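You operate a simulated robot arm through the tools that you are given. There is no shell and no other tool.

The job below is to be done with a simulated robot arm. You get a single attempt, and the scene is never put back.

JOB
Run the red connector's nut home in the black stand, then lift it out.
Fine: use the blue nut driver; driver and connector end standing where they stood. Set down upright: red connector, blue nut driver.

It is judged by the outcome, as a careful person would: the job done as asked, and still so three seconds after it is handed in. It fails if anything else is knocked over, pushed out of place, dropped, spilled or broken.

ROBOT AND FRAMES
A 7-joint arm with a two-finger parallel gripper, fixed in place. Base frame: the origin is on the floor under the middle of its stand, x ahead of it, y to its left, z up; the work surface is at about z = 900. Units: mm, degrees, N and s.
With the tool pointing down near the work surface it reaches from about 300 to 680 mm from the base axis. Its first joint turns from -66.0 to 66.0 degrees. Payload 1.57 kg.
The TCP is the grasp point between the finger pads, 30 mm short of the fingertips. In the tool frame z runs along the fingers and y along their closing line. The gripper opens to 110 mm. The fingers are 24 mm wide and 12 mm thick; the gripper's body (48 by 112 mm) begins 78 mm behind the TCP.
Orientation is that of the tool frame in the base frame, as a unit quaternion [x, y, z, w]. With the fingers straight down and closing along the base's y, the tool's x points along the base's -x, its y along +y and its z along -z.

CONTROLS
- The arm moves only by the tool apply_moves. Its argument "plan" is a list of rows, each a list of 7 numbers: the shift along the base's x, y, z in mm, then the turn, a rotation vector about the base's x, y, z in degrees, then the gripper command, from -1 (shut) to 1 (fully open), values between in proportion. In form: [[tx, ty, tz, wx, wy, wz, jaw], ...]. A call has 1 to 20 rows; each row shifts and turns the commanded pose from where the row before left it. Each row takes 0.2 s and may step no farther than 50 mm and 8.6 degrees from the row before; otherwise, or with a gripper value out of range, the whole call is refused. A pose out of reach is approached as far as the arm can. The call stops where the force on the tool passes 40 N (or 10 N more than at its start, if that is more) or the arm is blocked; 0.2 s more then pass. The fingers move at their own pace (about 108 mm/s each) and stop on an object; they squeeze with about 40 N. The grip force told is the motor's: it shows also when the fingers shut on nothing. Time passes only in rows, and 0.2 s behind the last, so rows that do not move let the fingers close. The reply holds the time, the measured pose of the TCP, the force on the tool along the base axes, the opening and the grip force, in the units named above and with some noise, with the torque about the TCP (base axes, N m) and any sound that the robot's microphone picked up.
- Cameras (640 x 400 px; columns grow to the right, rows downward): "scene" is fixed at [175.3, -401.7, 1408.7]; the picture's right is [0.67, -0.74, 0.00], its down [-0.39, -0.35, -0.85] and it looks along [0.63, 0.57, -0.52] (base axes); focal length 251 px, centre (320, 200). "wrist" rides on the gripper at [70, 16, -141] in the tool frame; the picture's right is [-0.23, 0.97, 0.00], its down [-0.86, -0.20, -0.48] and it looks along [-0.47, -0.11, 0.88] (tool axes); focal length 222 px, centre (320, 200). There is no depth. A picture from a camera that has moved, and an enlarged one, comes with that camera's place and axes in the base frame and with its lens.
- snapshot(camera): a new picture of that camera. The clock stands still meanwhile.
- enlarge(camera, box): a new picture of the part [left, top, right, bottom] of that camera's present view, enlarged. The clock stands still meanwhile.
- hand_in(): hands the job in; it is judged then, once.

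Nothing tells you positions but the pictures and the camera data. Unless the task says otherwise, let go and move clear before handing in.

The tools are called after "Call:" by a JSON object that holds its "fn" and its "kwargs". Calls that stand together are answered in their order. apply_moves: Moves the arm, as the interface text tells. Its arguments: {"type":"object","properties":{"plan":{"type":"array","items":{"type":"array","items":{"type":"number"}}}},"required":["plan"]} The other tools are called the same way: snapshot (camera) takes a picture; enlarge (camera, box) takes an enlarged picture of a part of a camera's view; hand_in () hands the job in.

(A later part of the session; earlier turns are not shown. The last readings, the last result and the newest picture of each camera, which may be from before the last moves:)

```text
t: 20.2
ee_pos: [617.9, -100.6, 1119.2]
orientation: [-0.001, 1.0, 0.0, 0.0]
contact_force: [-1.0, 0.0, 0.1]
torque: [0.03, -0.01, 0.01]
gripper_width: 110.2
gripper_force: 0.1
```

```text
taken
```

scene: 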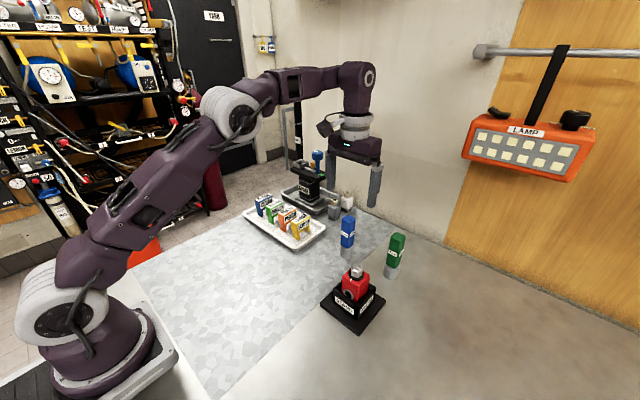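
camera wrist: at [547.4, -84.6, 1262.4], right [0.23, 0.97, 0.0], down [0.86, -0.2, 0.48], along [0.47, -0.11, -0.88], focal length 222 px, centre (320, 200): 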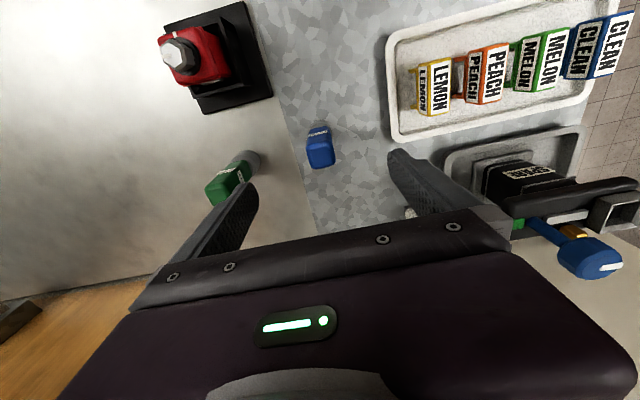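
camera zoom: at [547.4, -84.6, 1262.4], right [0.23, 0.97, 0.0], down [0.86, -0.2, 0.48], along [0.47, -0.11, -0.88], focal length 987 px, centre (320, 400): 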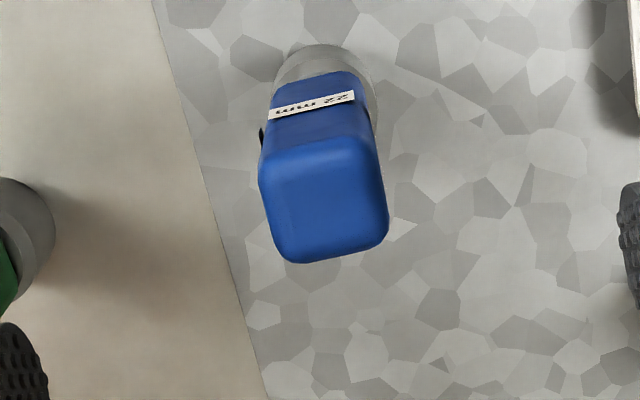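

The handle is centred at about (618.7, -99.8), roughly 27 mm square and aligned with the axes. I'll shift about 1 mm, descend around it to z ≈ 985 and close.

Call:
{"fn": "apply_moves", "kwargs": {"plan": [[1.2, 0.3, -30, 0, 0, 0, 0.6], [0, 0, -35, 0, 0, 0, 0.3], [0, 0, -30, 0, 0, 0, 0.1], [0, 0, -25, 0, 0, 0, 0.0], [0, 0, -15, 0, 0, 0, -0.05], [0, 0, 0, 0, 0, 0, -0.1], [0, 0, 0, 0, 0, 0, -0.1]]}}

Call:
{"fn": "enlarge", "kwargs": {"camera": "scene", "box": [310, 170, 410, 270]}}

Call:
{"fn": "enlarge", "kwargs": {"camera": "wrist", "box": [250, 110, 390, 220]}}

```text
t: 21.8
ee_pos: [618.5, -101.2, 985.3]
orientation: [0.0, 1.0, 0.0, 0.0]
contact_force: [-0.5, 0.0, 0.6]
torque: [0.04, -0.01, 0.01]
gripper_width: 49.6
gripper_force: 0.1
```

```text
4.00 times, centred on (360, 220) of scene
camera zoom: at [175.3, -401.7, 1408.7], right [0.67, -0.74, 0.0], down [-0.39, -0.35, -0.85], along [0.63, 0.57, -0.52], focal length 1003 px, centre (160, 120)
```

zoom: 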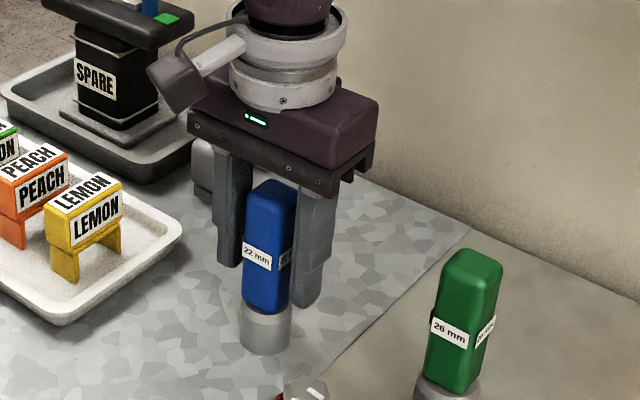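

```text
3.64 times, centred on (320, 165) of wrist
camera zoom: at [547.1, -85.0, 1126.8], right [0.23, 0.97, 0.0], down [0.86, -0.2, 0.48], along [0.47, -0.11, -0.88], focal length 808 px, centre (320, 327)
```

zoom: 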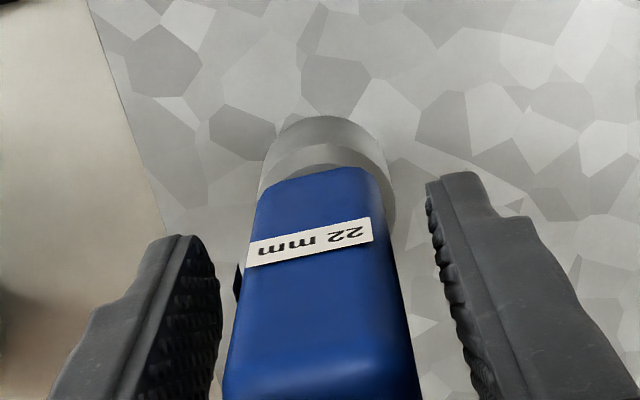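

The fingers straddle the blue handle well above the socket. I'll close on it now.

Call:
{"fn": "apply_moves", "kwargs": {"plan": [[0, 0, 0, 0, 0, 0, -0.3], [0, 0, 0, 0, 0, 0, -0.6], [0, 0, 0, 0, 0, 0, -1], [0, 0, 0, 0, 0, 0, -1]]}}

Call:
{"fn": "enlarge", "kwargs": {"camera": "scene", "box": [310, 170, 410, 270]}}

```text
t: 22.8
ee_pos: [617.4, -101.3, 985.9]
orientation: [0.0, 1.0, 0.0, -0.001]
contact_force: [0.1, 1.1, 1.0]
torque: [0.06, -0.03, 0.01]
gripper_width: 29.9
gripper_force: 39.4
```

```text
4.00 times, centred on (360, 220) of scene
camera zoom: at [175.3, -401.6, 1408.7], right [0.67, -0.74, 0.0], down [-0.39, -0.35, -0.85], along [0.63, 0.57, -0.52], focal length 1003 px, centre (160, 120)
```

zoom: 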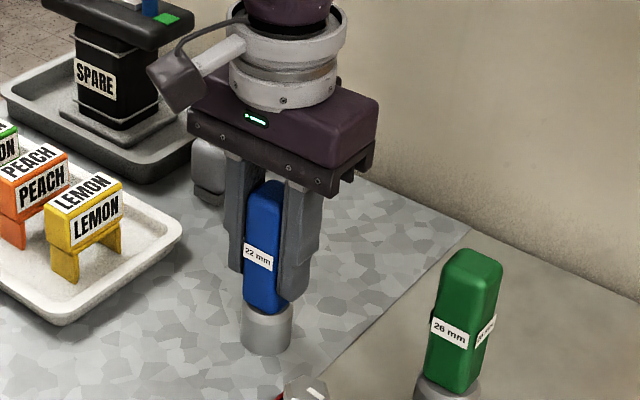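

The driver is gripped at 29.9 mm. I'll lift it straight up so its socket clears the nut and the connector by a wide margin.

Call:
{"fn": "apply_moves", "kwargs": {"plan": [[0, 0, 10, 0, 0, 0, -1], [0, 0, 30, 0, 0, 0, -1], [0, 0, 40, 0, 0, 0, -1], [0, 0, 45, 0, 0, 0, -1], [0, 0, 40, 0, 0, 0, -1], [0, 0, 0, 0, 0, 0, -1], [0, 0, 0, 0, 0, 0, -1]]}}

Call:
{"fn": "enlarge", "kwargs": {"camera": "scene", "box": [310, 100, 430, 260]}}

Call:
{"fn": "snapshot", "kwargs": {"camera": "wrist"}}

```text
t: 24.4
ee_pos: [619.0, -98.4, 1149.2]
orientation: [0.0, 1.0, 0.0, -0.001]
contact_force: [0.8, 0.5, -2.3]
torque: [-0.01, 0.0, 0.0]
gripper_width: 29.7
gripper_force: 39.3
```

```text
2.50 times, centred on (370, 180) of scene
camera zoom: at [175.4, -401.7, 1408.7], right [0.67, -0.74, 0.0], down [-0.39, -0.35, -0.85], along [0.63, 0.57, -0.52], focal length 627 px, centre (195, 250)
```

zoom: 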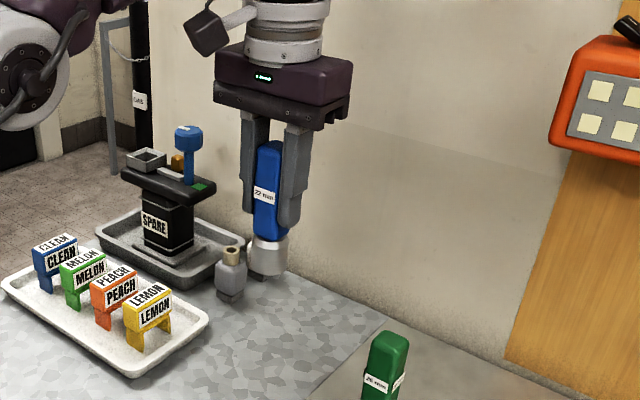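

```text
taken
camera wrist: at [548.3, -82.6, 1290.8], right [0.23, 0.97, 0.0], down [0.86, -0.2, 0.48], along [0.47, -0.11, -0.88], focal length 222 px, centre (320, 200)
```

wrist: 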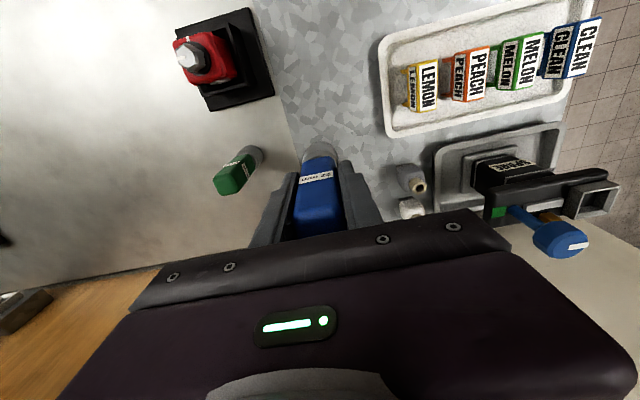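

The driver hangs straight in the gripper. I'll carry it at this height to a point directly above the nut.

Call:
{"fn": "apply_moves", "kwargs": {"plan": [[-20, -19, 0, 0, 0, 0, -1], [-30, -28, 0, 0, 0, 0, -1], [-30, -28, 0, 0, 0, 0, -1], [-25, -23, 0, 0, 0, 0, -1], [-15.2, -14.2, 0, 0, 0, 0, -1], [0, 0, 0, 0, 0, 0, -1], [0, 0, 0, 0, 0, 0, -1]]}}

Call:
{"fn": "snapshot", "kwargs": {"camera": "wrist"}}

Call:
{"fn": "enlarge", "kwargs": {"camera": "scene", "box": [300, 180, 420, 330]}}

Call:
{"fn": "enlarge", "kwargs": {"camera": "wrist", "box": [270, 100, 370, 220]}}

```text
t: 26.0
ee_pos: [497.6, -210.0, 1151.1]
orientation: [0.001, 1.0, 0.0, 0.0]
contact_force: [-0.1, -0.7, -1.9]
torque: [-0.02, 0.03, 0.02]
gripper_width: 29.8
gripper_force: 38.8
```

```text
taken
camera wrist: at [427.8, -195.3, 1292.8], right [0.23, 0.97, 0.0], down [0.86, -0.2, 0.48], along [0.47, -0.11, -0.88], focal length 222 px, centre (320, 200)
```

wrist: 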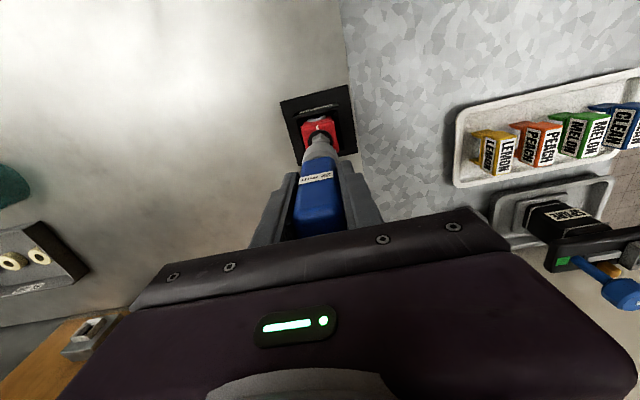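

```text
2.67 times, centred on (360, 255) of scene
camera zoom: at [175.4, -401.7, 1408.7], right [0.67, -0.74, 0.0], down [-0.39, -0.35, -0.85], along [0.63, 0.57, -0.52], focal length 669 px, centre (213, 53)
```

zoom: 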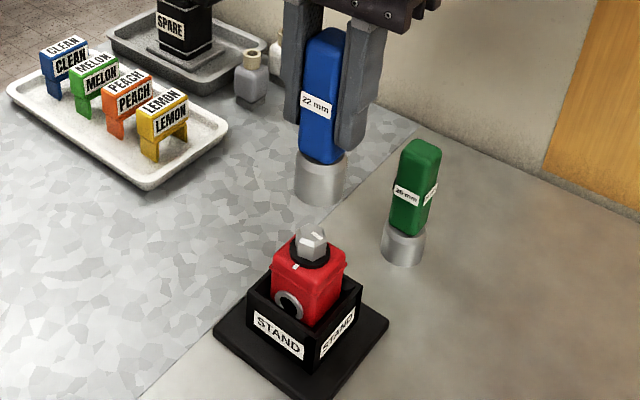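

```text
3.33 times, centred on (320, 160) of wrist
camera zoom: at [427.8, -195.3, 1292.8], right [0.23, 0.97, 0.0], down [0.86, -0.2, 0.48], along [0.47, -0.11, -0.88], focal length 740 px, centre (320, 333)
```

zoom: 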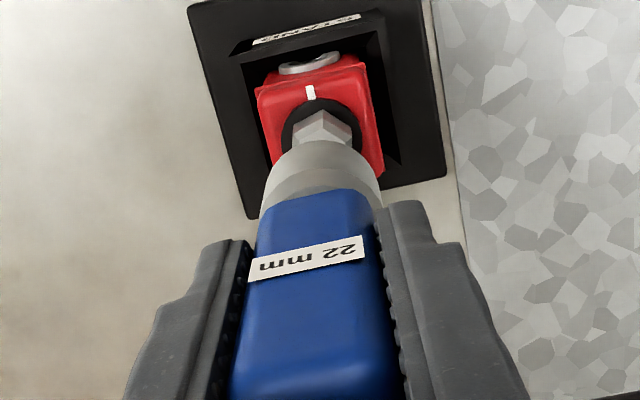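

In the scene view the driver may be leaning slightly in the grip. I'll enlarge to check that before using it.

Call:
{"fn": "enlarge", "kwargs": {"camera": "scene", "box": [325, 175, 385, 285]}}

Call:
{"fn": "enlarge", "kwargs": {"camera": "scene", "box": [320, 150, 380, 230]}}

Call:
{"fn": "enlarge", "kwargs": {"camera": "wrist", "box": [280, 110, 360, 180]}}

```text
3.64 times, centred on (355, 230) of scene
camera zoom: at [175.4, -401.7, 1408.7], right [0.67, -0.74, 0.0], down [-0.39, -0.35, -0.85], along [0.63, 0.57, -0.52], focal length 912 px, centre (193, 91)
```

zoom: 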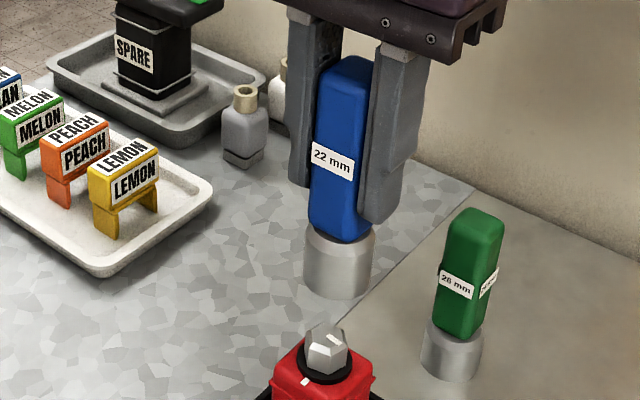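

```text
5.00 times, centred on (350, 190) of scene
camera zoom: at [175.4, -401.7, 1408.7], right [0.67, -0.74, 0.0], down [-0.39, -0.35, -0.85], along [0.63, 0.57, -0.52], focal length 1254 px, centre (170, 250)
```

zoom: 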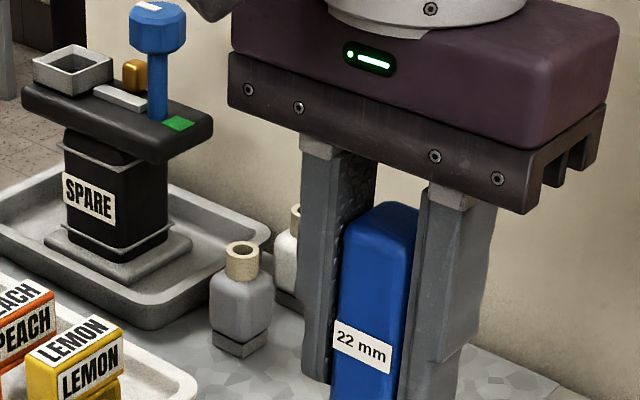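

```text
5.71 times, centred on (320, 145) of wrist
camera zoom: at [427.8, -195.3, 1292.8], right [0.23, 0.97, 0.0], down [0.86, -0.2, 0.48], along [0.47, -0.11, -0.88], focal length 1269 px, centre (320, 514)
```

zoom: 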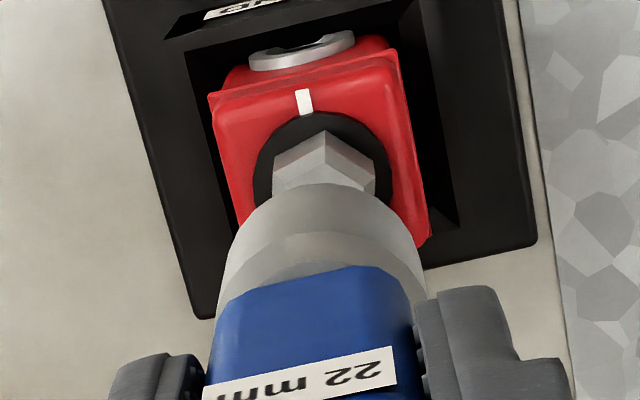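

The driver's lean is only the camera's perspective; it looks the same as when it stood on the table. Before engaging, I'll test in free air that the wrist can turn clockwise far enough.

Call:
{"fn": "apply_moves", "kwargs": {"plan": [[0, 0, 10, 0, 0, -4, -1], [0, 0, 0, 0, 0, -8, -1], [0, 0, 0, 0, 0, -8, -1], [0, 0, 0, 0, 0, -8, -1], [0, 0, 0, 0, 0, -8, -1], [0, 0, 0, 0, 0, -8, -1], [0, 0, 0, 0, 0, -8, -1], [0, 0, 0, 0, 0, -8, -1], [0, 0, 0, 0, 0, -8, -1], [0, 0, 0, 0, 0, -8, -1], [0, 0, 0, 0, 0, -8, -1], [0, 0, 0, 0, 0, -6, -1], [0, 0, 0, 0, 0, 0, -1], [0, 0, 0, 0, 0, 0, -1]]}}

Call:
{"fn": "snapshot", "kwargs": {"camera": "wrist"}}

Call:
{"fn": "snapshot", "kwargs": {"camera": "scene"}}

```text
t: 29.0
ee_pos: [498.6, -211.5, 1161.3]
orientation: [0.707, 0.707, 0.0, 0.0]
contact_force: [-0.8, 0.3, -2.0]
torque: [-0.01, 0.0, 0.0]
gripper_width: 29.7
gripper_force: 39.1
```

```text
taken
camera wrist: at [514.4, -142.4, 1302.1], right [0.97, -0.23, 0.0], down [-0.2, -0.85, 0.48], along [-0.11, -0.47, -0.88], focal length 222 px, centre (320, 200)
```

wrist: 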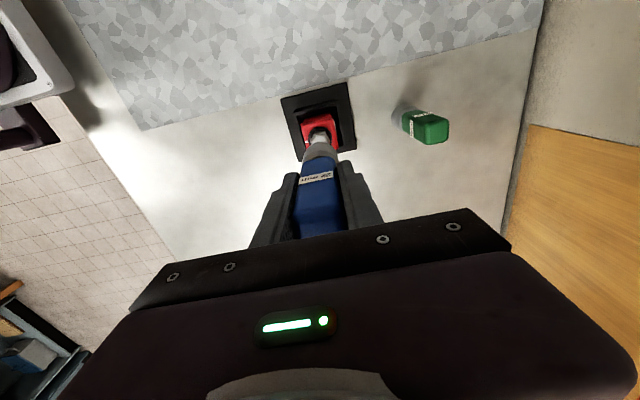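

```text
taken
```

scene: 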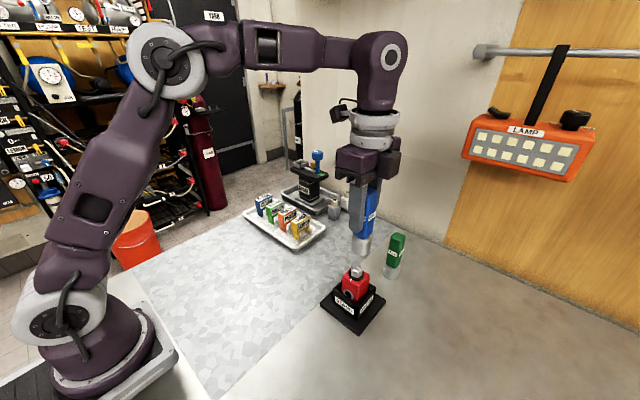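

The wrist reaches -90° easily. This side view also lets me check alignment along x, so I'll enlarge it.

Call:
{"fn": "enlarge", "kwargs": {"camera": "wrist", "box": [280, 80, 360, 180]}}

Call:
{"fn": "enlarge", "kwargs": {"camera": "scene", "box": [320, 170, 410, 310]}}

```text
4.00 times, centred on (320, 130) of wrist
camera zoom: at [514.4, -142.4, 1302.1], right [0.97, -0.23, 0.0], down [-0.2, -0.85, 0.48], along [-0.11, -0.47, -0.88], focal length 888 px, centre (320, 480)
```

zoom: 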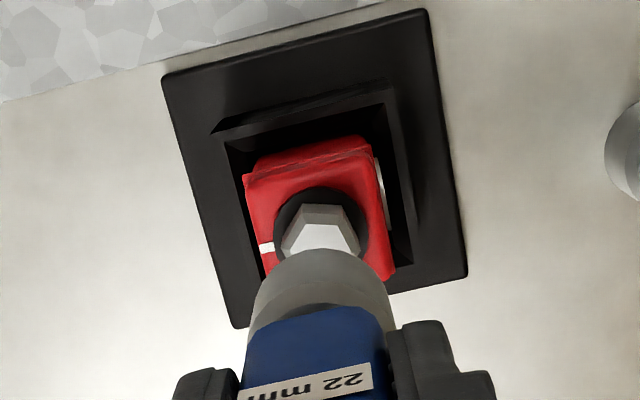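

```text
2.86 times, centred on (365, 240) of scene
camera zoom: at [175.4, -401.7, 1408.7], right [0.67, -0.74, 0.0], down [-0.39, -0.35, -0.85], along [0.63, 0.57, -0.52], focal length 717 px, centre (191, 86)
```

zoom: 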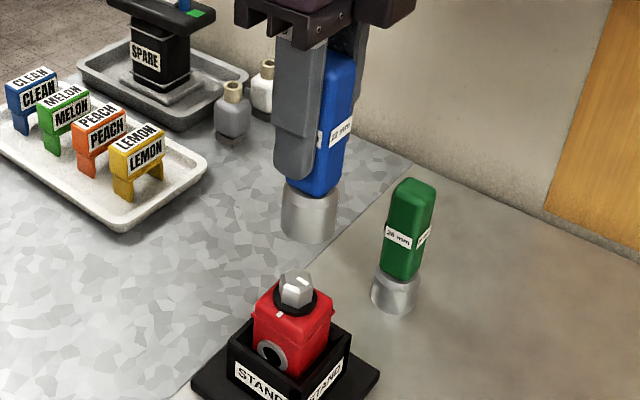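

The socket, the nut and the collar all line up within about half a millimetre in both views. I'll check a little more clockwise range in free air.

Call:
{"fn": "apply_moves", "kwargs": {"plan": [[0, 0, 0, 0, 0, -8, -1], [0, 0, 0, 0, 0, -8, -1], [0, 0, 0, 0, 0, -8, -1], [0, 0, 0, 0, 0, -8, -1], [0, 0, 0, 0, 0, -8, -1], [0, 0, 0, 0, 0, 0, -1], [0, 0, 0, 0, 0, 0, -1]]}}

```text
t: 30.6
ee_pos: [498.9, -210.7, 1159.9]
orientation: [0.906, 0.422, 0.0, -0.001]
contact_force: [-0.6, -0.4, -1.4]
torque: [0.03, 0.0, 0.02]
gripper_width: 29.5
gripper_force: 39.8
```

The wrist reaches -130° without trouble. I'll turn back to about +14°, which matches my estimate of the nut's flats, before lowering onto the nut.

Call:
{"fn": "apply_moves", "kwargs": {"plan": [[0, 0, 0, 0, 0, 8, -1], [0, 0, 0, 0, 0, 8, -1], [0, 0, 0, 0, 0, 8, -1], [0, 0, 0, 0, 0, 8, -1], [0, 0, 0, 0, 0, 8, -1], [0, 0, 0, 0, 0, 8, -1], [0, 0, 0, 0, 0, 8, -1], [0, 0, 0, 0, 0, 8, -1], [0, 0, 0, 0, 0, 8, -1], [0, 0, 0, 0, 0, 8, -1], [0, 0, 0, 0, 0, 8, -1], [0, 0, 0, 0, 0, 8, -1], [0, 0, 0, 0, 0, 8, -1], [0, 0, 0, 0, 0, 8, -1], [0, 0, 0, 0, 0, 8, -1], [0, 0, 0, 0, 0, 8, -1], [0, 0, 0, 0, 0, 8, -1], [0, 0, 0, 0, 0, 8, -1], [0, 0, 0, 0, 0, 0, -1], [0, 0, 0, 0, 0, 0, -1]]}}

Call:
{"fn": "enlarge", "kwargs": {"camera": "wrist", "box": [280, 80, 360, 180]}}

Call:
{"fn": "enlarge", "kwargs": {"camera": "scene", "box": [335, 255, 375, 285]}}

```text
t: 34.8
ee_pos: [498.5, -211.0, 1160.4]
orientation: [-0.122, 0.992, 0.001, 0.0]
contact_force: [-0.3, 0.3, -2.1]
torque: [-0.02, 0.01, -0.03]
gripper_width: 29.7
gripper_force: 39.1
```

```text
4.00 times, centred on (320, 130) of wrist
camera zoom: at [426.3, -213.0, 1301.8], right [-0.02, 1.0, 0.0], down [0.88, 0.01, 0.48], along [0.48, 0.01, -0.88], focal length 888 px, centre (320, 480)
```

zoom: 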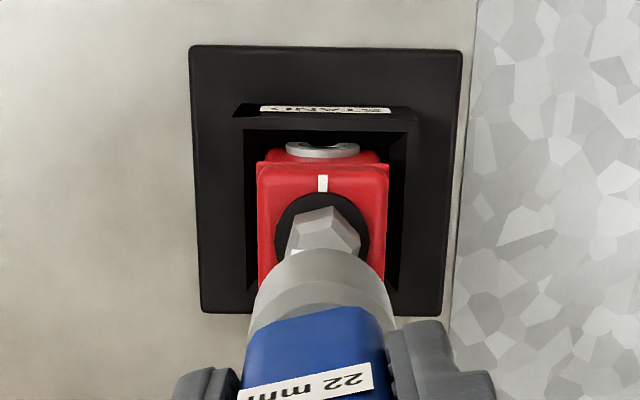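

```text
13.33 times, centred on (355, 270) of scene
camera zoom: at [175.4, -401.7, 1408.7], right [0.67, -0.74, 0.0], down [-0.39, -0.35, -0.85], along [0.63, 0.57, -0.52], focal length 3344 px, centre (-147, -733)
```

zoom: 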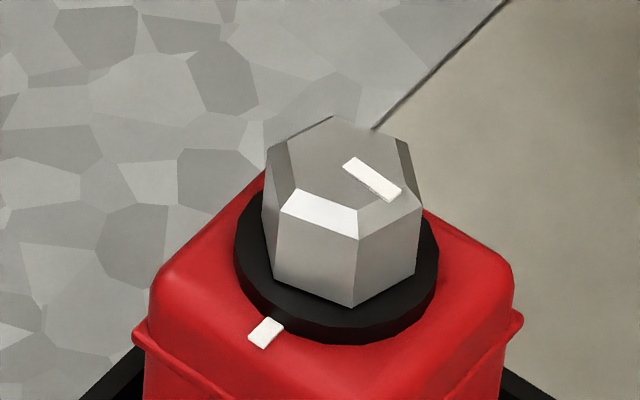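

The nut's chamfered hex and its mark are clear, and the driver is squarely above it. I'll lower to just above the nut.

Call:
{"fn": "apply_moves", "kwargs": {"plan": [[0, 0, -20, 0, 0, 0, -1], [0, 0, -18, 0, 0, 0, -1], [0, 0, -8, 0, 0, 0, -1], [0, 0, 0, 0, 0, 0, -1]]}}

Call:
{"fn": "enlarge", "kwargs": {"camera": "scene", "box": [325, 215, 385, 295]}}

Call:
{"fn": "enlarge", "kwargs": {"camera": "wrist", "box": [280, 80, 360, 180]}}

```text
t: 35.8
ee_pos: [498.0, -211.2, 1114.5]
orientation: [-0.122, 0.993, -0.001, 0.001]
contact_force: [-0.2, -0.5, -1.3]
torque: [-0.02, 0.02, 0.0]
gripper_width: 29.8
gripper_force: 39.3
```

```text
5.00 times, centred on (355, 255) of scene
camera zoom: at [175.4, -401.7, 1408.7], right [0.67, -0.74, 0.0], down [-0.39, -0.35, -0.85], along [0.63, 0.57, -0.52], focal length 1254 px, centre (145, -75)
```

zoom: 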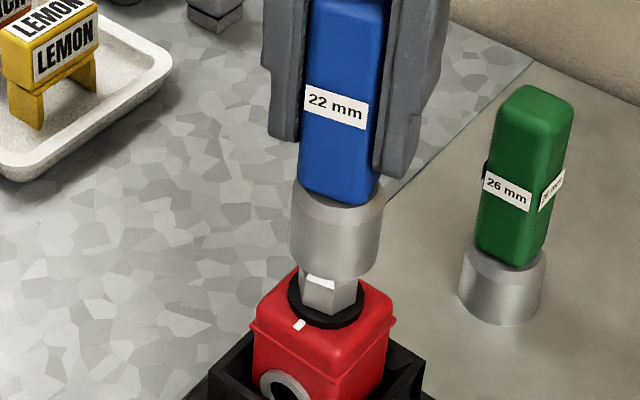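

```text
4.00 times, centred on (320, 130) of wrist
camera zoom: at [426.0, -212.4, 1255.7], right [-0.02, 1.0, 0.0], down [0.88, 0.01, 0.48], along [0.48, 0.01, -0.88], focal length 888 px, centre (320, 480)
```

zoom: 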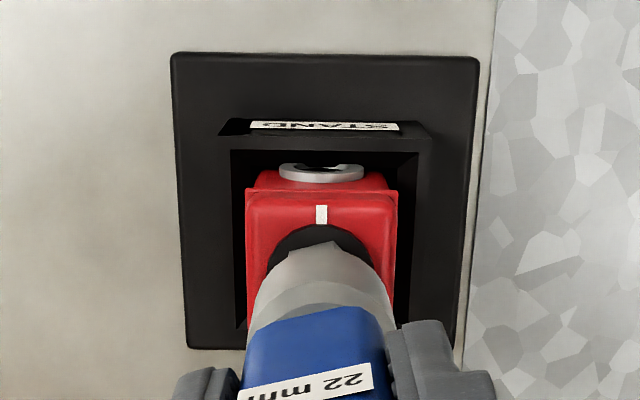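

The socket is just above the nut and aligned. I'll lower in 2 mm steps and watch the vertical force.

Call:
{"fn": "apply_moves", "kwargs": {"plan": [[0, 0, -2, 0, 0, 0, -1], [0, 0, -2, 0, 0, 0, -1], [0, 0, -2, 0, 0, 0, -1], [0, 0, 0, 0, 0, 0, -1]]}}

```text
t: 36.8
ee_pos: [499.1, -211.5, 1108.2]
orientation: [-0.122, 0.993, 0.001, 0.0]
contact_force: [0.0, -0.3, -1.3]
torque: [0.01, 0.01, 0.01]
gripper_width: 29.8
gripper_force: 39.3
```

No contact yet, so I'll keep lowering gently.

Call:
{"fn": "apply_moves", "kwargs": {"plan": [[0, 0, -1.5, 0, 0, 0, -1], [0, 0, -1.5, 0, 0, 0, -1], [0, 0, 0, 0, 0, 0, -1]]}}

```text
t: 37.6
ee_pos: [498.8, -211.2, 1105.8]
orientation: [-0.122, 0.993, -0.001, 0.001]
contact_force: [-3.5, -0.1, 12.9]
torque: [0.08, 0.27, -0.01]
gripper_width: 29.7
gripper_force: 38.8
```

There is contact at about 14 N, with a sideways push of -3.5 N in x, so the socket sits slightly too far to +x. I'll ease up, shift 1 mm in -x and try again.

Call:
{"fn": "apply_moves", "kwargs": {"plan": [[0, 0, 1.5, 0, 0, 0, -1], [-1.0, 0.3, 0, 0, 0, 0, -1], [0, 0, -1.5, 0, 0, 0, -1], [0, 0, 0, 0, 0, 0, -1]]}}

```text
t: 38.6
ee_pos: [497.2, -211.5, 1105.5]
orientation: [-0.121, 0.993, -0.001, -0.001]
contact_force: [-2.4, -0.2, 11.1]
torque: [-0.05, 0.22, 0.01]
gripper_width: 29.5
gripper_force: 39.3
```

The sideways push is smaller. While pressing lightly I'll turn slowly clockwise to look for where the hex drops in.

Call:
{"fn": "apply_moves", "kwargs": {"plan": [[-0.5, 0, 0, 0, 0, -2, -1], [0, 0, 0, 0, 0, -2, -1], [0, 0, 0, 0, 0, -2, -1], [0, 0, 0, 0, 0, -2, -1], [0, 0, 0, 0, 0, 0, -1]]}}

```text
t: 39.8
ee_pos: [497.9, -211.4, 1104.2]
orientation: [-0.053, 0.999, 0.0, 0.0]
contact_force: [-3.8, 0.3, 12.3]
torque: [0.02, 0.33, -0.01]
gripper_width: 29.5
gripper_force: 39.4
```

It is still riding on the nut with no turning torque. I'll continue slowly clockwise.

Call:
{"fn": "apply_moves", "kwargs": {"plan": [[0, 0, 0, 0, 0, -2, -1], [0, 0, 0, 0, 0, -2, -1], [0, 0, 0, 0, 0, -2, -1], [0, 0, 0, 0, 0, -2, -1], [0, 0, 0, 0, 0, 0, -1]]}}

Call:
{"fn": "enlarge", "kwargs": {"camera": "scene", "box": [325, 225, 385, 295]}}

```text
t: 41.0
ee_pos: [498.4, -211.5, 1104.6]
orientation: [0.017, 1.0, 0.0, 0.001]
contact_force: [-3.2, 1.6, 11.2]
torque: [0.15, 0.15, 0.01]
gripper_width: 29.7
gripper_force: 39.0
```

```text
5.71 times, centred on (355, 260) of scene
camera zoom: at [175.1, -401.5, 1408.8], right [0.67, -0.74, 0.0], down [-0.39, -0.35, -0.85], along [0.63, 0.57, -0.52], focal length 1433 px, centre (120, -143)
```

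zoom: 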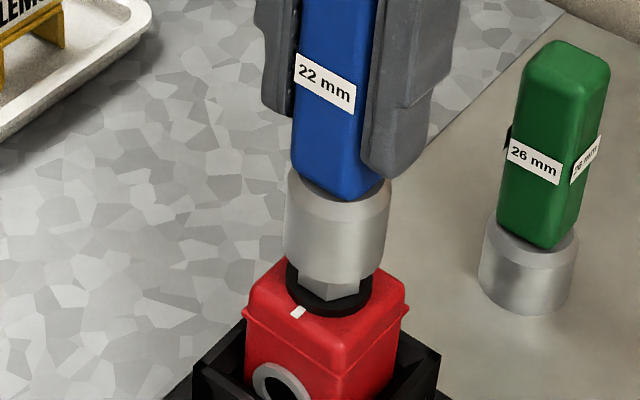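

The scene view and the forces (-x, +y) agree that the socket sits about 1.3 mm too far toward +x, -y. I'll ease off, shift it and press again.

Call:
{"fn": "apply_moves", "kwargs": {"plan": [[0, 0, 2, 0, 0, 0, -1], [-0.9, 0.9, 0, 0, 0, 0, -1], [0, 0, 0, 0, 0, 0, -1]]}}

Call:
{"fn": "enlarge", "kwargs": {"camera": "scene", "box": [325, 225, 385, 295]}}

Call:
{"fn": "enlarge", "kwargs": {"camera": "wrist", "box": [280, 80, 360, 160]}}

```text
t: 41.8
ee_pos: [495.6, -210.6, 1107.5]
orientation: [0.018, 1.0, 0.0, -0.001]
contact_force: [-0.3, 0.6, -2.0]
torque: [0.01, 0.0, -0.01]
gripper_width: 30.1
gripper_force: 38.9
```

```text
5.71 times, centred on (355, 260) of scene
camera zoom: at [175.4, -401.7, 1408.7], right [0.67, -0.74, 0.0], down [-0.39, -0.35, -0.85], along [0.63, 0.57, -0.52], focal length 1433 px, centre (120, -143)
```

zoom: 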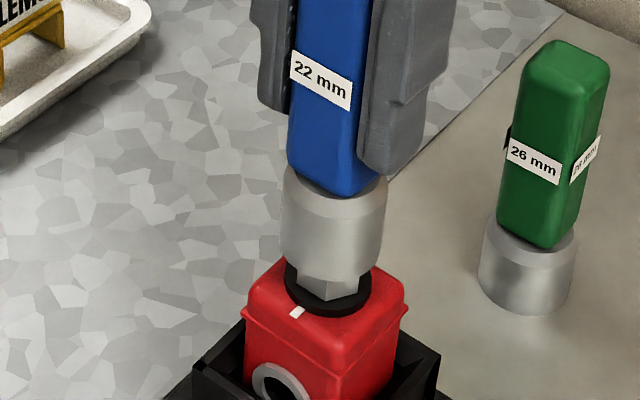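

```text
5.00 times, centred on (320, 120) of wrist
camera zoom: at [426.5, -191.7, 1248.5], right [0.26, 0.97, 0.0], down [0.85, -0.23, 0.48], along [0.46, -0.12, -0.88], focal length 1111 px, centre (320, 600)
```

zoom: 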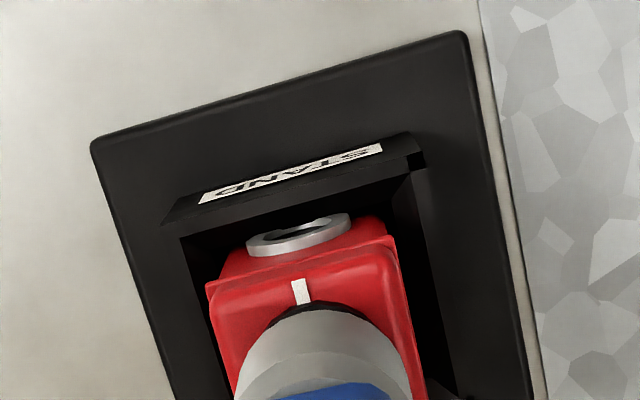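

I'll look closer from the wrist to judge centring of the socket on the collar.

Call:
{"fn": "enlarge", "kwargs": {"camera": "wrist", "box": [290, 115, 350, 165]}}

Call:
{"fn": "enlarge", "kwargs": {"camera": "scene", "box": [338, 250, 372, 285]}}

```text
8.00 times, centred on (320, 140) of wrist
camera zoom: at [426.5, -191.7, 1248.5], right [0.26, 0.97, 0.0], down [0.85, -0.23, 0.48], along [0.46, -0.12, -0.88], focal length 1777 px, centre (320, 680)
```

zoom: 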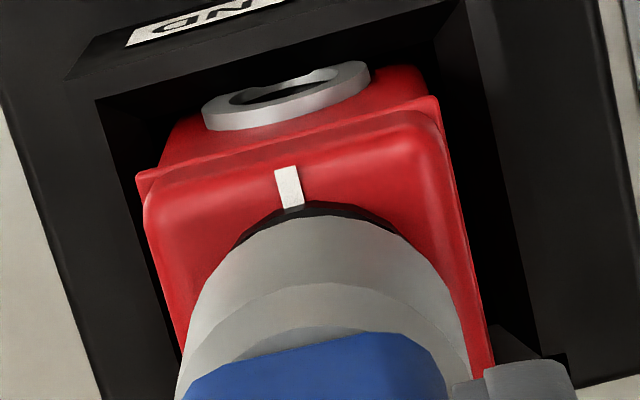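

```text
11.43 times, centred on (355, 268) of scene
camera zoom: at [175.4, -401.7, 1408.7], right [0.67, -0.74, 0.0], down [-0.39, -0.35, -0.85], along [0.63, 0.57, -0.52], focal length 2867 px, centre (-80, -571)
```

zoom: 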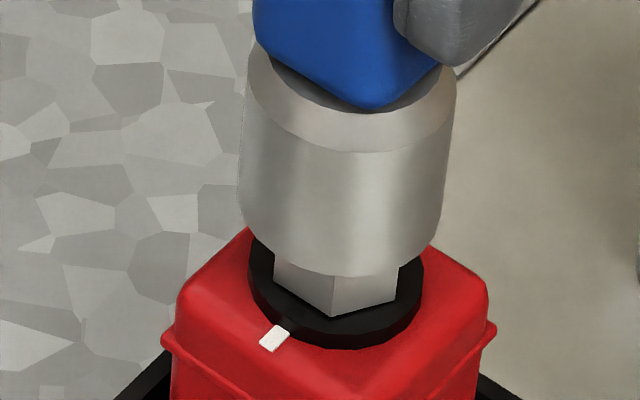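

The driver's axis turns out to sit about 2.5 mm in front of the grasp point, which explains the side push. At this yaw the socket is now nearly centred on the nut, so I'll press lightly again.

Call:
{"fn": "apply_moves", "kwargs": {"plan": [[0, -0.3, -1, 0, 0, 0, -1], [0, 0, -1, 0, 0, 0, -1], [0, 0, -0.5, 0, 0, 0, -1], [0, 0, 0, 0, 0, 0, -1]]}}

```text
t: 42.8
ee_pos: [496.3, -210.5, 1104.0]
orientation: [0.017, 1.0, -0.001, 0.001]
contact_force: [1.7, -0.4, 5.5]
torque: [-0.09, -0.16, 0.04]
gripper_width: 29.8
gripper_force: 38.9
```

The side force has reversed and is small, so the centring is now close. I'll nudge +0.4 mm in x and turn slowly clockwise with light pressure to find the hex.

Call:
{"fn": "apply_moves", "kwargs": {"plan": [[0.4, 0, -0.3, 0, 0, -2, -1], [0, 0.1, 0, 0, 0, -2, -1], [0, 0.1, 0, 0, 0, -2, -1], [0, 0.1, 0, 0, 0, -2, -1], [0, 0, 0, 0, 0, 0, -1]]}}

```text
t: 44.0
ee_pos: [496.1, -210.1, 1105.8]
orientation: [0.087, 0.996, 0.0, 0.0]
contact_force: [-1.5, -1.6, 12.3]
torque: [-0.24, 0.08, 0.0]
gripper_width: 29.9
gripper_force: 39.3
```

Contact is steady at 12 N and it isn't aligned yet. I'll continue slowly clockwise.

Call:
{"fn": "apply_moves", "kwargs": {"plan": [[0, 0.1, 0, 0, 0, -2, -1], [0, 0.1, 0, 0, 0, -2, -1], [0, 0.1, 0, 0, 0, -2, -1], [0, 0, 0, 0, 0, 0, -1]]}}

```text
t: 45.0
ee_pos: [496.5, -210.4, 1104.9]
orientation: [0.139, 0.99, 0.001, 0.001]
contact_force: [-0.7, -3.3, 15.9]
torque: [-0.33, 0.07, -0.05]
gripper_width: 29.9
gripper_force: 39.2
```

There is a small push toward -y now, so I'll shift back -0.5 mm in y and keep searching.

Call:
{"fn": "apply_moves", "kwargs": {"plan": [[0, -0.5, 0.3, 0, 0, -2, -1], [0, 0, 0, 0, 0, -2, -1], [0, 0, 0, 0, 0, -2, -1], [0, 0, 0, 0, 0, 0, -1]]}}

```text
t: 46.0
ee_pos: [496.6, -209.6, 1103.9]
orientation: [0.191, 0.982, 0.0, -0.001]
contact_force: [-0.8, 2.2, 20.0]
torque: [0.18, 0.12, 0.04]
gripper_width: 29.8
gripper_force: 39.0
```

It hasn't dropped in yet. I'll ease the pressure a little and keep turning clockwise through the rest of one hex period.

Call:
{"fn": "apply_moves", "kwargs": {"plan": [[0, 0, 0.4, 0, 0, -2, -1], [0, 0, 0, 0, 0, -2, -1], [0, 0, 0, 0, 0, -2, -1], [0, 0, 0, 0, 0, -2, -1], [0, 0, 0, 0, 0, 0, -1]]}}

Call:
{"fn": "enlarge", "kwargs": {"camera": "scene", "box": [338, 250, 372, 285]}}

```text
t: 47.2
ee_pos: [496.6, -209.6, 1103.9]
orientation: [0.259, 0.966, 0.0, 0.0]
contact_force: [1.2, 5.3, 10.7]
torque: [0.43, -0.1, -0.01]
gripper_width: 29.7
gripper_force: 39.6
```

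```text
11.43 times, centred on (355, 268) of scene
camera zoom: at [175.2, -401.4, 1408.8], right [0.67, -0.74, 0.0], down [-0.39, -0.35, -0.85], along [0.63, 0.57, -0.52], focal length 2867 px, centre (-80, -571)
```

zoom: 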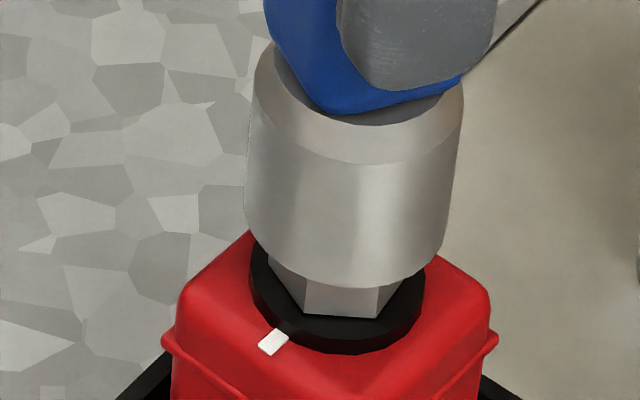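

The nut turned with the driver by friction, about 35° clockwise so far, so the angle between them hardly changed. I'll lift off, line the driver up with the nut's present flats (about -22°) and re-seat.

Call:
{"fn": "apply_moves", "kwargs": {"plan": [[0, 0, 3, 0, 0, 0, -1], [0.3, 0.3, 1.5, 0, 0, 4, -1], [0.2, 0.1, 0, 0, 0, 3.5, -1], [0, 0, 0, 0, 0, 0, -1]]}}

Call:
{"fn": "enlarge", "kwargs": {"camera": "scene", "box": [338, 250, 372, 285]}}

Call:
{"fn": "enlarge", "kwargs": {"camera": "wrist", "box": [290, 105, 350, 165]}}

```text
t: 48.2
ee_pos: [497.4, -209.7, 1110.2]
orientation: [0.195, 0.981, 0.0, 0.0]
contact_force: [-0.4, 0.3, -1.8]
torque: [0.02, 0.02, -0.03]
gripper_width: 29.6
gripper_force: 38.9
```

```text
11.43 times, centred on (355, 268) of scene
camera zoom: at [175.4, -401.7, 1408.7], right [0.67, -0.74, 0.0], down [-0.39, -0.35, -0.85], along [0.63, 0.57, -0.52], focal length 2867 px, centre (-80, -571)
```

zoom: 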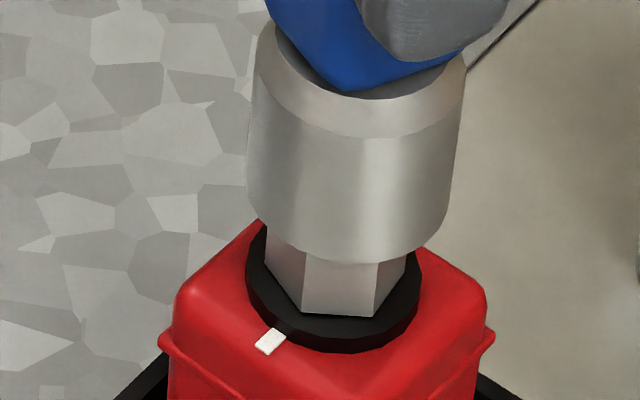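

```text
6.67 times, centred on (320, 135) of wrist
camera zoom: at [438.5, -168.6, 1251.7], right [0.58, 0.81, 0.0], down [0.71, -0.51, 0.48], along [0.39, -0.28, -0.88], focal length 1481 px, centre (320, 633)
```

zoom: 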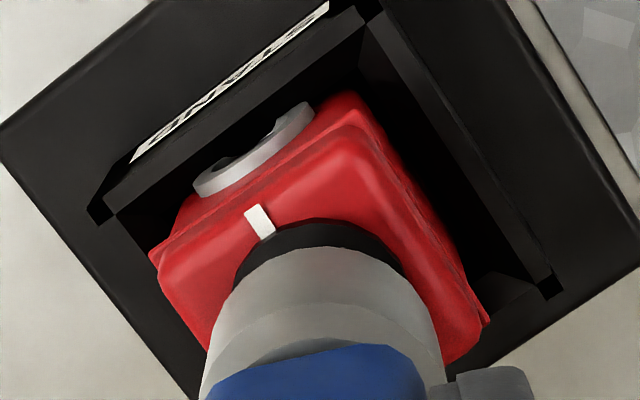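

The socket looks about 1.3 mm too far toward +x in the scene view, while its cross direction is fine. I'll correct by (-1.1, +0.5) mm and lower gently.

Call:
{"fn": "apply_moves", "kwargs": {"plan": [[-1.1, 0.5, 0, 0, 0, 0, -1], [0, 0, -2, 0, 0, 0, -1], [0, 0, -2, 0, 0, 0, -1], [0, 0, -1, 0, 0, 0, -1], [0, 0, 0, 0, 0, 0, -1]]}}

Call:
{"fn": "enlarge", "kwargs": {"camera": "scene", "box": [338, 250, 372, 285]}}

```text
t: 49.4
ee_pos: [496.4, -210.9, 1104.9]
orientation: [0.195, 0.981, 0.0, 0.0]
contact_force: [0.5, 0.0, -1.0]
torque: [0.01, 0.0, 0.01]
gripper_width: 29.8
gripper_force: 39.1
```

```text
11.43 times, centred on (355, 268) of scene
camera zoom: at [175.4, -401.7, 1408.7], right [0.67, -0.74, 0.0], down [-0.39, -0.35, -0.85], along [0.63, 0.57, -0.52], focal length 2867 px, centre (-80, -571)
```

zoom: 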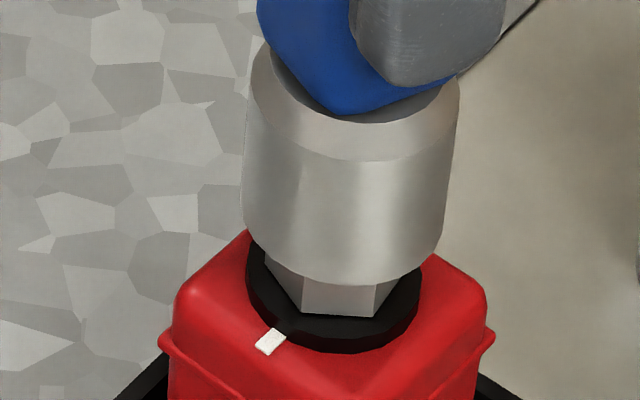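

At the height where it touched before, there is now no force, so the hex seems to be entering. I'll continue down gently.

Call:
{"fn": "apply_moves", "kwargs": {"plan": [[0, 0, -1, 0, 0, 0, -1], [0, 0, -1, 0, 0, 0, -1], [0, 0, -1, 0, 0, 0, -1], [0, 0, 0, 0, 0, 0, -1]]}}

Call:
{"fn": "enlarge", "kwargs": {"camera": "scene", "box": [338, 250, 372, 285]}}

```text
t: 50.4
ee_pos: [496.2, -209.6, 1102.7]
orientation: [0.195, 0.981, -0.001, 0.002]
contact_force: [2.6, 1.9, 31.6]
torque: [0.17, -0.2, 0.02]
gripper_width: 29.8
gripper_force: 39.1
```

```text
11.43 times, centred on (355, 268) of scene
camera zoom: at [174.9, -401.4, 1408.8], right [0.67, -0.74, 0.0], down [-0.39, -0.35, -0.85], along [0.63, 0.57, -0.52], focal length 2867 px, centre (-80, -571)
```

zoom: 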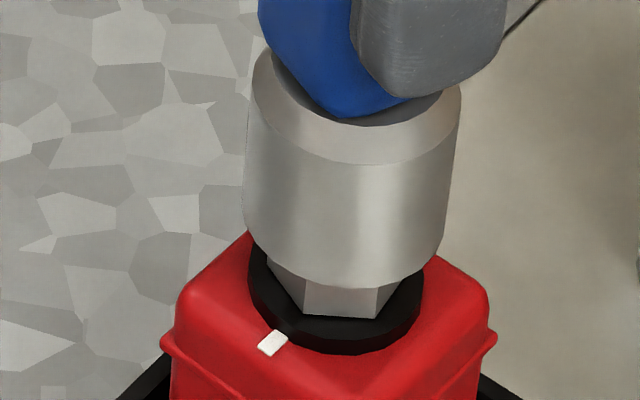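

It met something solid at 32 N, about 1 mm deeper than before, and the side forces are small. The angle must still be off, so I'll lift, turn the driver half a hex (30°) about the nut's axis and re-seat.

Call:
{"fn": "apply_moves", "kwargs": {"plan": [[0, 0, 3, 0, 0, 0, -1], [0.2, 0.2, 3, 0, 0, 0, -1], [0.2, 0.25, 0, 0, 0, -7.5, -1], [0.2, 0.25, 0, 0, 0, -7.5, -1], [0.2, 0.25, 0, 0, 0, -7.5, -1], [0.2, 0.25, 0, 0, 0, -7.5, -1], [0, 0, 0, 0, 0, 0, -1], [0, 0, 0, 0, 0, 0, -1]]}}

Call:
{"fn": "enlarge", "kwargs": {"camera": "scene", "box": [338, 250, 372, 285]}}

Call:
{"fn": "enlarge", "kwargs": {"camera": "wrist", "box": [290, 105, 350, 165]}}

```text
t: 52.2
ee_pos: [497.3, -208.5, 1107.6]
orientation: [0.442, 0.897, 0.0, 0.0]
contact_force: [0.4, 0.1, -1.3]
torque: [0.0, -0.01, 0.02]
gripper_width: 29.7
gripper_force: 39.7
```

```text
11.43 times, centred on (355, 268) of scene
camera zoom: at [175.4, -401.7, 1408.7], right [0.67, -0.74, 0.0], down [-0.39, -0.35, -0.85], along [0.63, 0.57, -0.52], focal length 2867 px, centre (-80, -571)
```

zoom: 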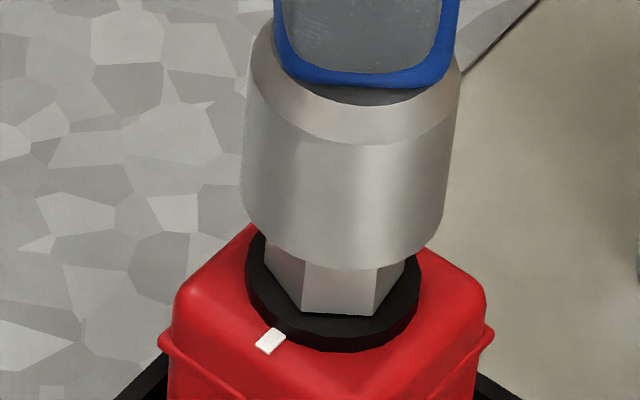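

```text
6.67 times, centred on (320, 135) of wrist
camera zoom: at [466.7, -143.9, 1249.6], right [0.91, 0.41, 0.0], down [0.36, -0.8, 0.48], along [0.2, -0.44, -0.88], focal length 1481 px, centre (320, 633)
```

zoom: 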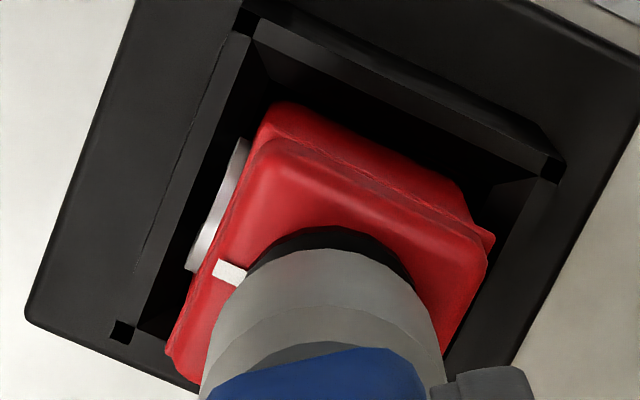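

The socket is close to centred; the collar shows slightly more on the right. I'll nudge (+0.5, +0.4) mm and lower again.

Call:
{"fn": "apply_moves", "kwargs": {"plan": [[0.5, 0.4, 0, 0, 0, 0, -1], [0, 0, -1.5, 0, 0, 0, -1], [0, 0, -1, 0, 0, 0, -1], [0, 0, -0.5, 0, 0, 0, -1], [0, 0, 0, 0, 0, 0, -1]]}}

```text
t: 53.4
ee_pos: [496.8, -208.0, 1105.3]
orientation: [0.443, 0.897, 0.0, 0.0]
contact_force: [0.2, -0.3, -1.5]
torque: [0.0, -0.01, 0.01]
gripper_width: 29.7
gripper_force: 38.8
```

Still no contact at this height, so I'll lower in half-millimetre rows.

Call:
{"fn": "apply_moves", "kwargs": {"plan": [[0, 0, -0.7, 0, 0, 0, -1], [0, 0, -0.7, 0, 0, 0, -1], [0, 0, -0.6, 0, 0, 0, -1], [0, 0, 0, 0, 0, 0, -1]]}}

```text
t: 54.4
ee_pos: [497.2, -209.1, 1102.4]
orientation: [0.443, 0.897, 0.0, 0.0]
contact_force: [0.7, -0.1, -2.2]
torque: [0.03, 0.0, -0.01]
gripper_width: 29.4
gripper_force: 39.0
```

The socket is now deeper than any contact so far, with no force, so it looks like it is engaging. I'll continue down.

Call:
{"fn": "apply_moves", "kwargs": {"plan": [[0, 0, -1, 0, 0, 0, -1], [0, 0, -1, 0, 0, 0, -1], [0, 0, -1, 0, 0, 0, -1], [0, 0, 0, 0, 0, 0, -1]]}}

Call:
{"fn": "enlarge", "kwargs": {"camera": "scene", "box": [338, 250, 372, 285]}}

```text
t: 55.4
ee_pos: [497.0, -208.2, 1099.6]
orientation: [0.442, 0.897, 0.0, 0.0]
contact_force: [0.2, -0.7, -1.7]
torque: [0.01, -0.04, 0.04]
gripper_width: 29.7
gripper_force: 39.8
```

```text
11.43 times, centred on (355, 268) of scene
camera zoom: at [175.4, -401.7, 1408.7], right [0.67, -0.74, 0.0], down [-0.39, -0.35, -0.85], along [0.63, 0.57, -0.52], focal length 2867 px, centre (-80, -571)
```

zoom: 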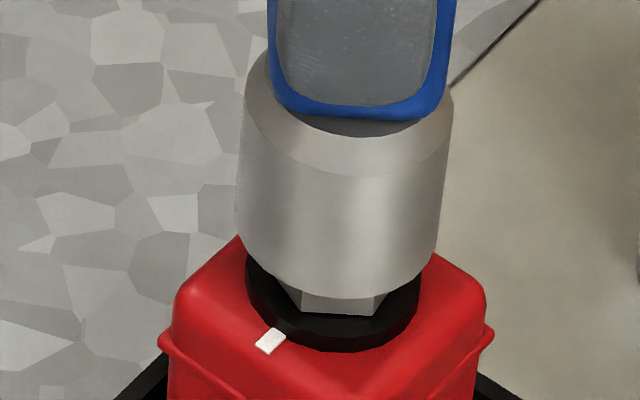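

The hex has gone in freely, so the driver is engaged on the nut. I'll seat it a bit deeper, stopping short of the collar.

Call:
{"fn": "apply_moves", "kwargs": {"plan": [[0, 0, -1.5, 0, 0, 0, -1], [0, 0, -1.5, 0, 0, 0, -1], [0, 0, -1.5, 0, 0, 0, -1], [0, 0, -1.5, 0, 0, 0, -1], [0, 0, 0, 0, 0, 0, -1]]}}

Call:
{"fn": "enlarge", "kwargs": {"camera": "scene", "box": [338, 250, 372, 285]}}

```text
t: 56.6
ee_pos: [498.7, -207.3, 1093.1]
orientation: [0.443, 0.897, 0.0, 0.0]
contact_force: [0.5, 0.2, -1.2]
torque: [-0.04, 0.04, -0.02]
gripper_width: 30.0
gripper_force: 39.0
```

```text
11.43 times, centred on (355, 268) of scene
camera zoom: at [175.4, -401.7, 1408.7], right [0.67, -0.74, 0.0], down [-0.39, -0.35, -0.85], along [0.63, 0.57, -0.52], focal length 2867 px, centre (-80, -571)
```

zoom: 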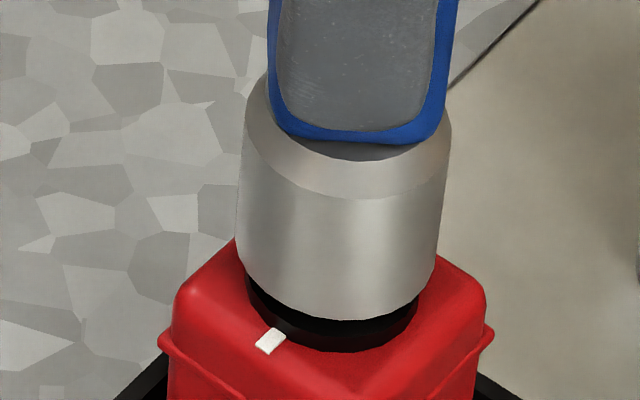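

The driver is fully on the nut. Now I'll turn clockwise about the nut's axis in 4° rows, watching torque and sound.

Call:
{"fn": "apply_moves", "kwargs": {"plan": [[0.14, 0.1, 0, 0, 0, -4, -1], [0.15, 0.09, 0, 0, 0, -4, -1], [0.154, 0.08, 0, 0, 0, -4, -1], [0.16, 0.07, 0, 0, 0, -4, -1], [0, 0, 0, 0, 0, 0, -1]]}}

```text
t: 57.8
ee_pos: [497.6, -207.4, 1092.9]
orientation: [0.563, 0.826, 0.0, 0.0]
contact_force: [0.9, 0.0, -1.8]
torque: [-0.01, -0.09, -0.01]
gripper_width: 29.7
gripper_force: 39.0
```

The nut turns with no notable torque so far. I'll continue clockwise.

Call:
{"fn": "apply_moves", "kwargs": {"plan": [[0.164, 0.058, 0, 0, 0, -4, -1], [0.168, 0.047, 0, 0, 0, -4, -1], [0.171, 0.035, 0, 0, 0, -4, -1], [0, 0, 0, 0, 0, 0, -1]]}}

Call:
{"fn": "enlarge", "kwargs": {"camera": "scene", "box": [325, 225, 385, 295]}}

```text
t: 58.8
ee_pos: [499.8, -206.4, 1094.5]
orientation: [0.646, 0.763, 0.0, 0.0]
contact_force: [-0.1, 0.2, -1.8]
torque: [0.02, -0.08, 0.02]
gripper_width: 29.8
gripper_force: 39.6
```

```text
5.71 times, centred on (355, 260) of scene
camera zoom: at [175.4, -401.7, 1408.7], right [0.67, -0.74, 0.0], down [-0.39, -0.35, -0.85], along [0.63, 0.57, -0.52], focal length 1433 px, centre (120, -143)
```

zoom: 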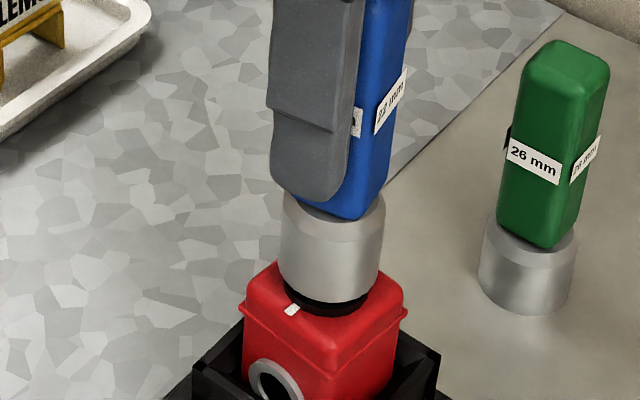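

The connector stays put in the stand while the nut turns. I'll continue in smaller batches.

Call:
{"fn": "apply_moves", "kwargs": {"plan": [[0.173, 0.023, 0, 0, 0, -4, -1], [0.174, 0.011, 0, 0, 0, -4, -1], [0, 0, 0, 0, 0, 0, -1]]}}

```text
t: 59.6
ee_pos: [500.1, -207.2, 1093.3]
orientation: [0.698, 0.716, 0.0, 0.0]
contact_force: [0.8, 0.8, 0.6]
torque: [-0.01, -0.1, 0.0]
gripper_width: 29.8
gripper_force: 39.2
```

It is still free to turn at yaw -88.5°, so I'll keep turning in small batches.

Call:
{"fn": "apply_moves", "kwargs": {"plan": [[0.174, 0, 0, 0, 0, -4, -1], [0.174, -0.013, 0, 0, 0, -4, -1], [0, 0, 0, 0, 0, 0, -1]]}}

```text
t: 60.4
ee_pos: [499.5, -207.8, 1092.8]
orientation: [0.746, 0.665, 0.0, 0.001]
contact_force: [1.1, 0.2, 0.0]
torque: [0.1, -0.17, 0.05]
gripper_width: 29.8
gripper_force: 39.7
```

There are only faint loads. I'll continue in 3° rows and check for torque.

Call:
{"fn": "apply_moves", "kwargs": {"plan": [[0.13, -0.02, 0, 0, 0, -3, -1], [0.13, -0.02, 0, 0, 0, -3, -1], [0, 0, 0, 0, 0, 0, -1]]}}

```text
t: 61.2
ee_pos: [499.7, -207.9, 1093.2]
orientation: [0.779, 0.627, 0.0, -0.001]
contact_force: [1.6, 2.0, 1.5]
torque: [0.14, -0.22, 0.07]
gripper_width: 29.4
gripper_force: 39.1
```

Small side loads are building, so I'll nudge (+0.3, +0.3) mm toward their relief and keep turning.

Call:
{"fn": "apply_moves", "kwargs": {"plan": [[0.4, 0.3, 0, 0, 0, -3, -1], [0.13, -0.03, 0, 0, 0, -2, -1], [0, 0, 0, 0, 0, 0, -1]]}}

Call:
{"fn": "enlarge", "kwargs": {"camera": "scene", "box": [325, 225, 385, 295]}}

```text
t: 62.0
ee_pos: [500.8, -207.8, 1093.6]
orientation: [0.807, 0.591, -0.001, -0.001]
contact_force: [-0.7, -0.3, -1.6]
torque: [0.01, -0.06, 0.03]
gripper_width: 29.8
gripper_force: 39.3
```

```text
5.71 times, centred on (355, 260) of scene
camera zoom: at [175.4, -401.7, 1408.7], right [0.67, -0.74, 0.0], down [-0.39, -0.35, -0.85], along [0.63, 0.57, -0.52], focal length 1433 px, centre (120, -143)
```

zoom: 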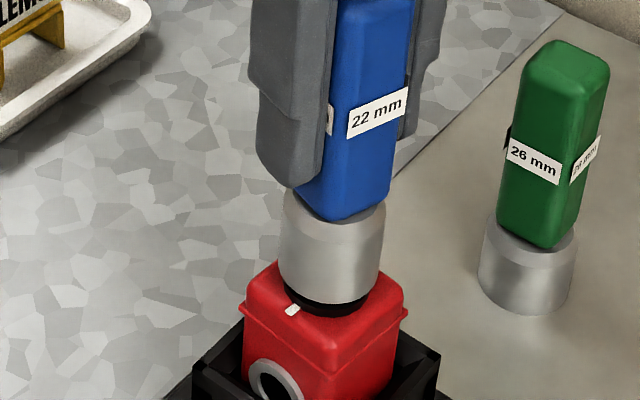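

The loads are relieved and there is still no stop at about -108°. I'll go on in 3° rows.

Call:
{"fn": "apply_moves", "kwargs": {"plan": [[0.13, -0.04, 0, 0, 0, -3, -1], [0.13, -0.04, 0, 0, 0, -3, -1], [0, 0, 0, 0, 0, 0, -1]]}}

```text
t: 62.8
ee_pos: [501.0, -207.7, 1093.1]
orientation: [0.836, 0.549, 0.0, 0.001]
contact_force: [1.2, -1.0, -3.7]
torque: [-0.02, -0.08, -0.01]
gripper_width: 29.4
gripper_force: 38.8
```

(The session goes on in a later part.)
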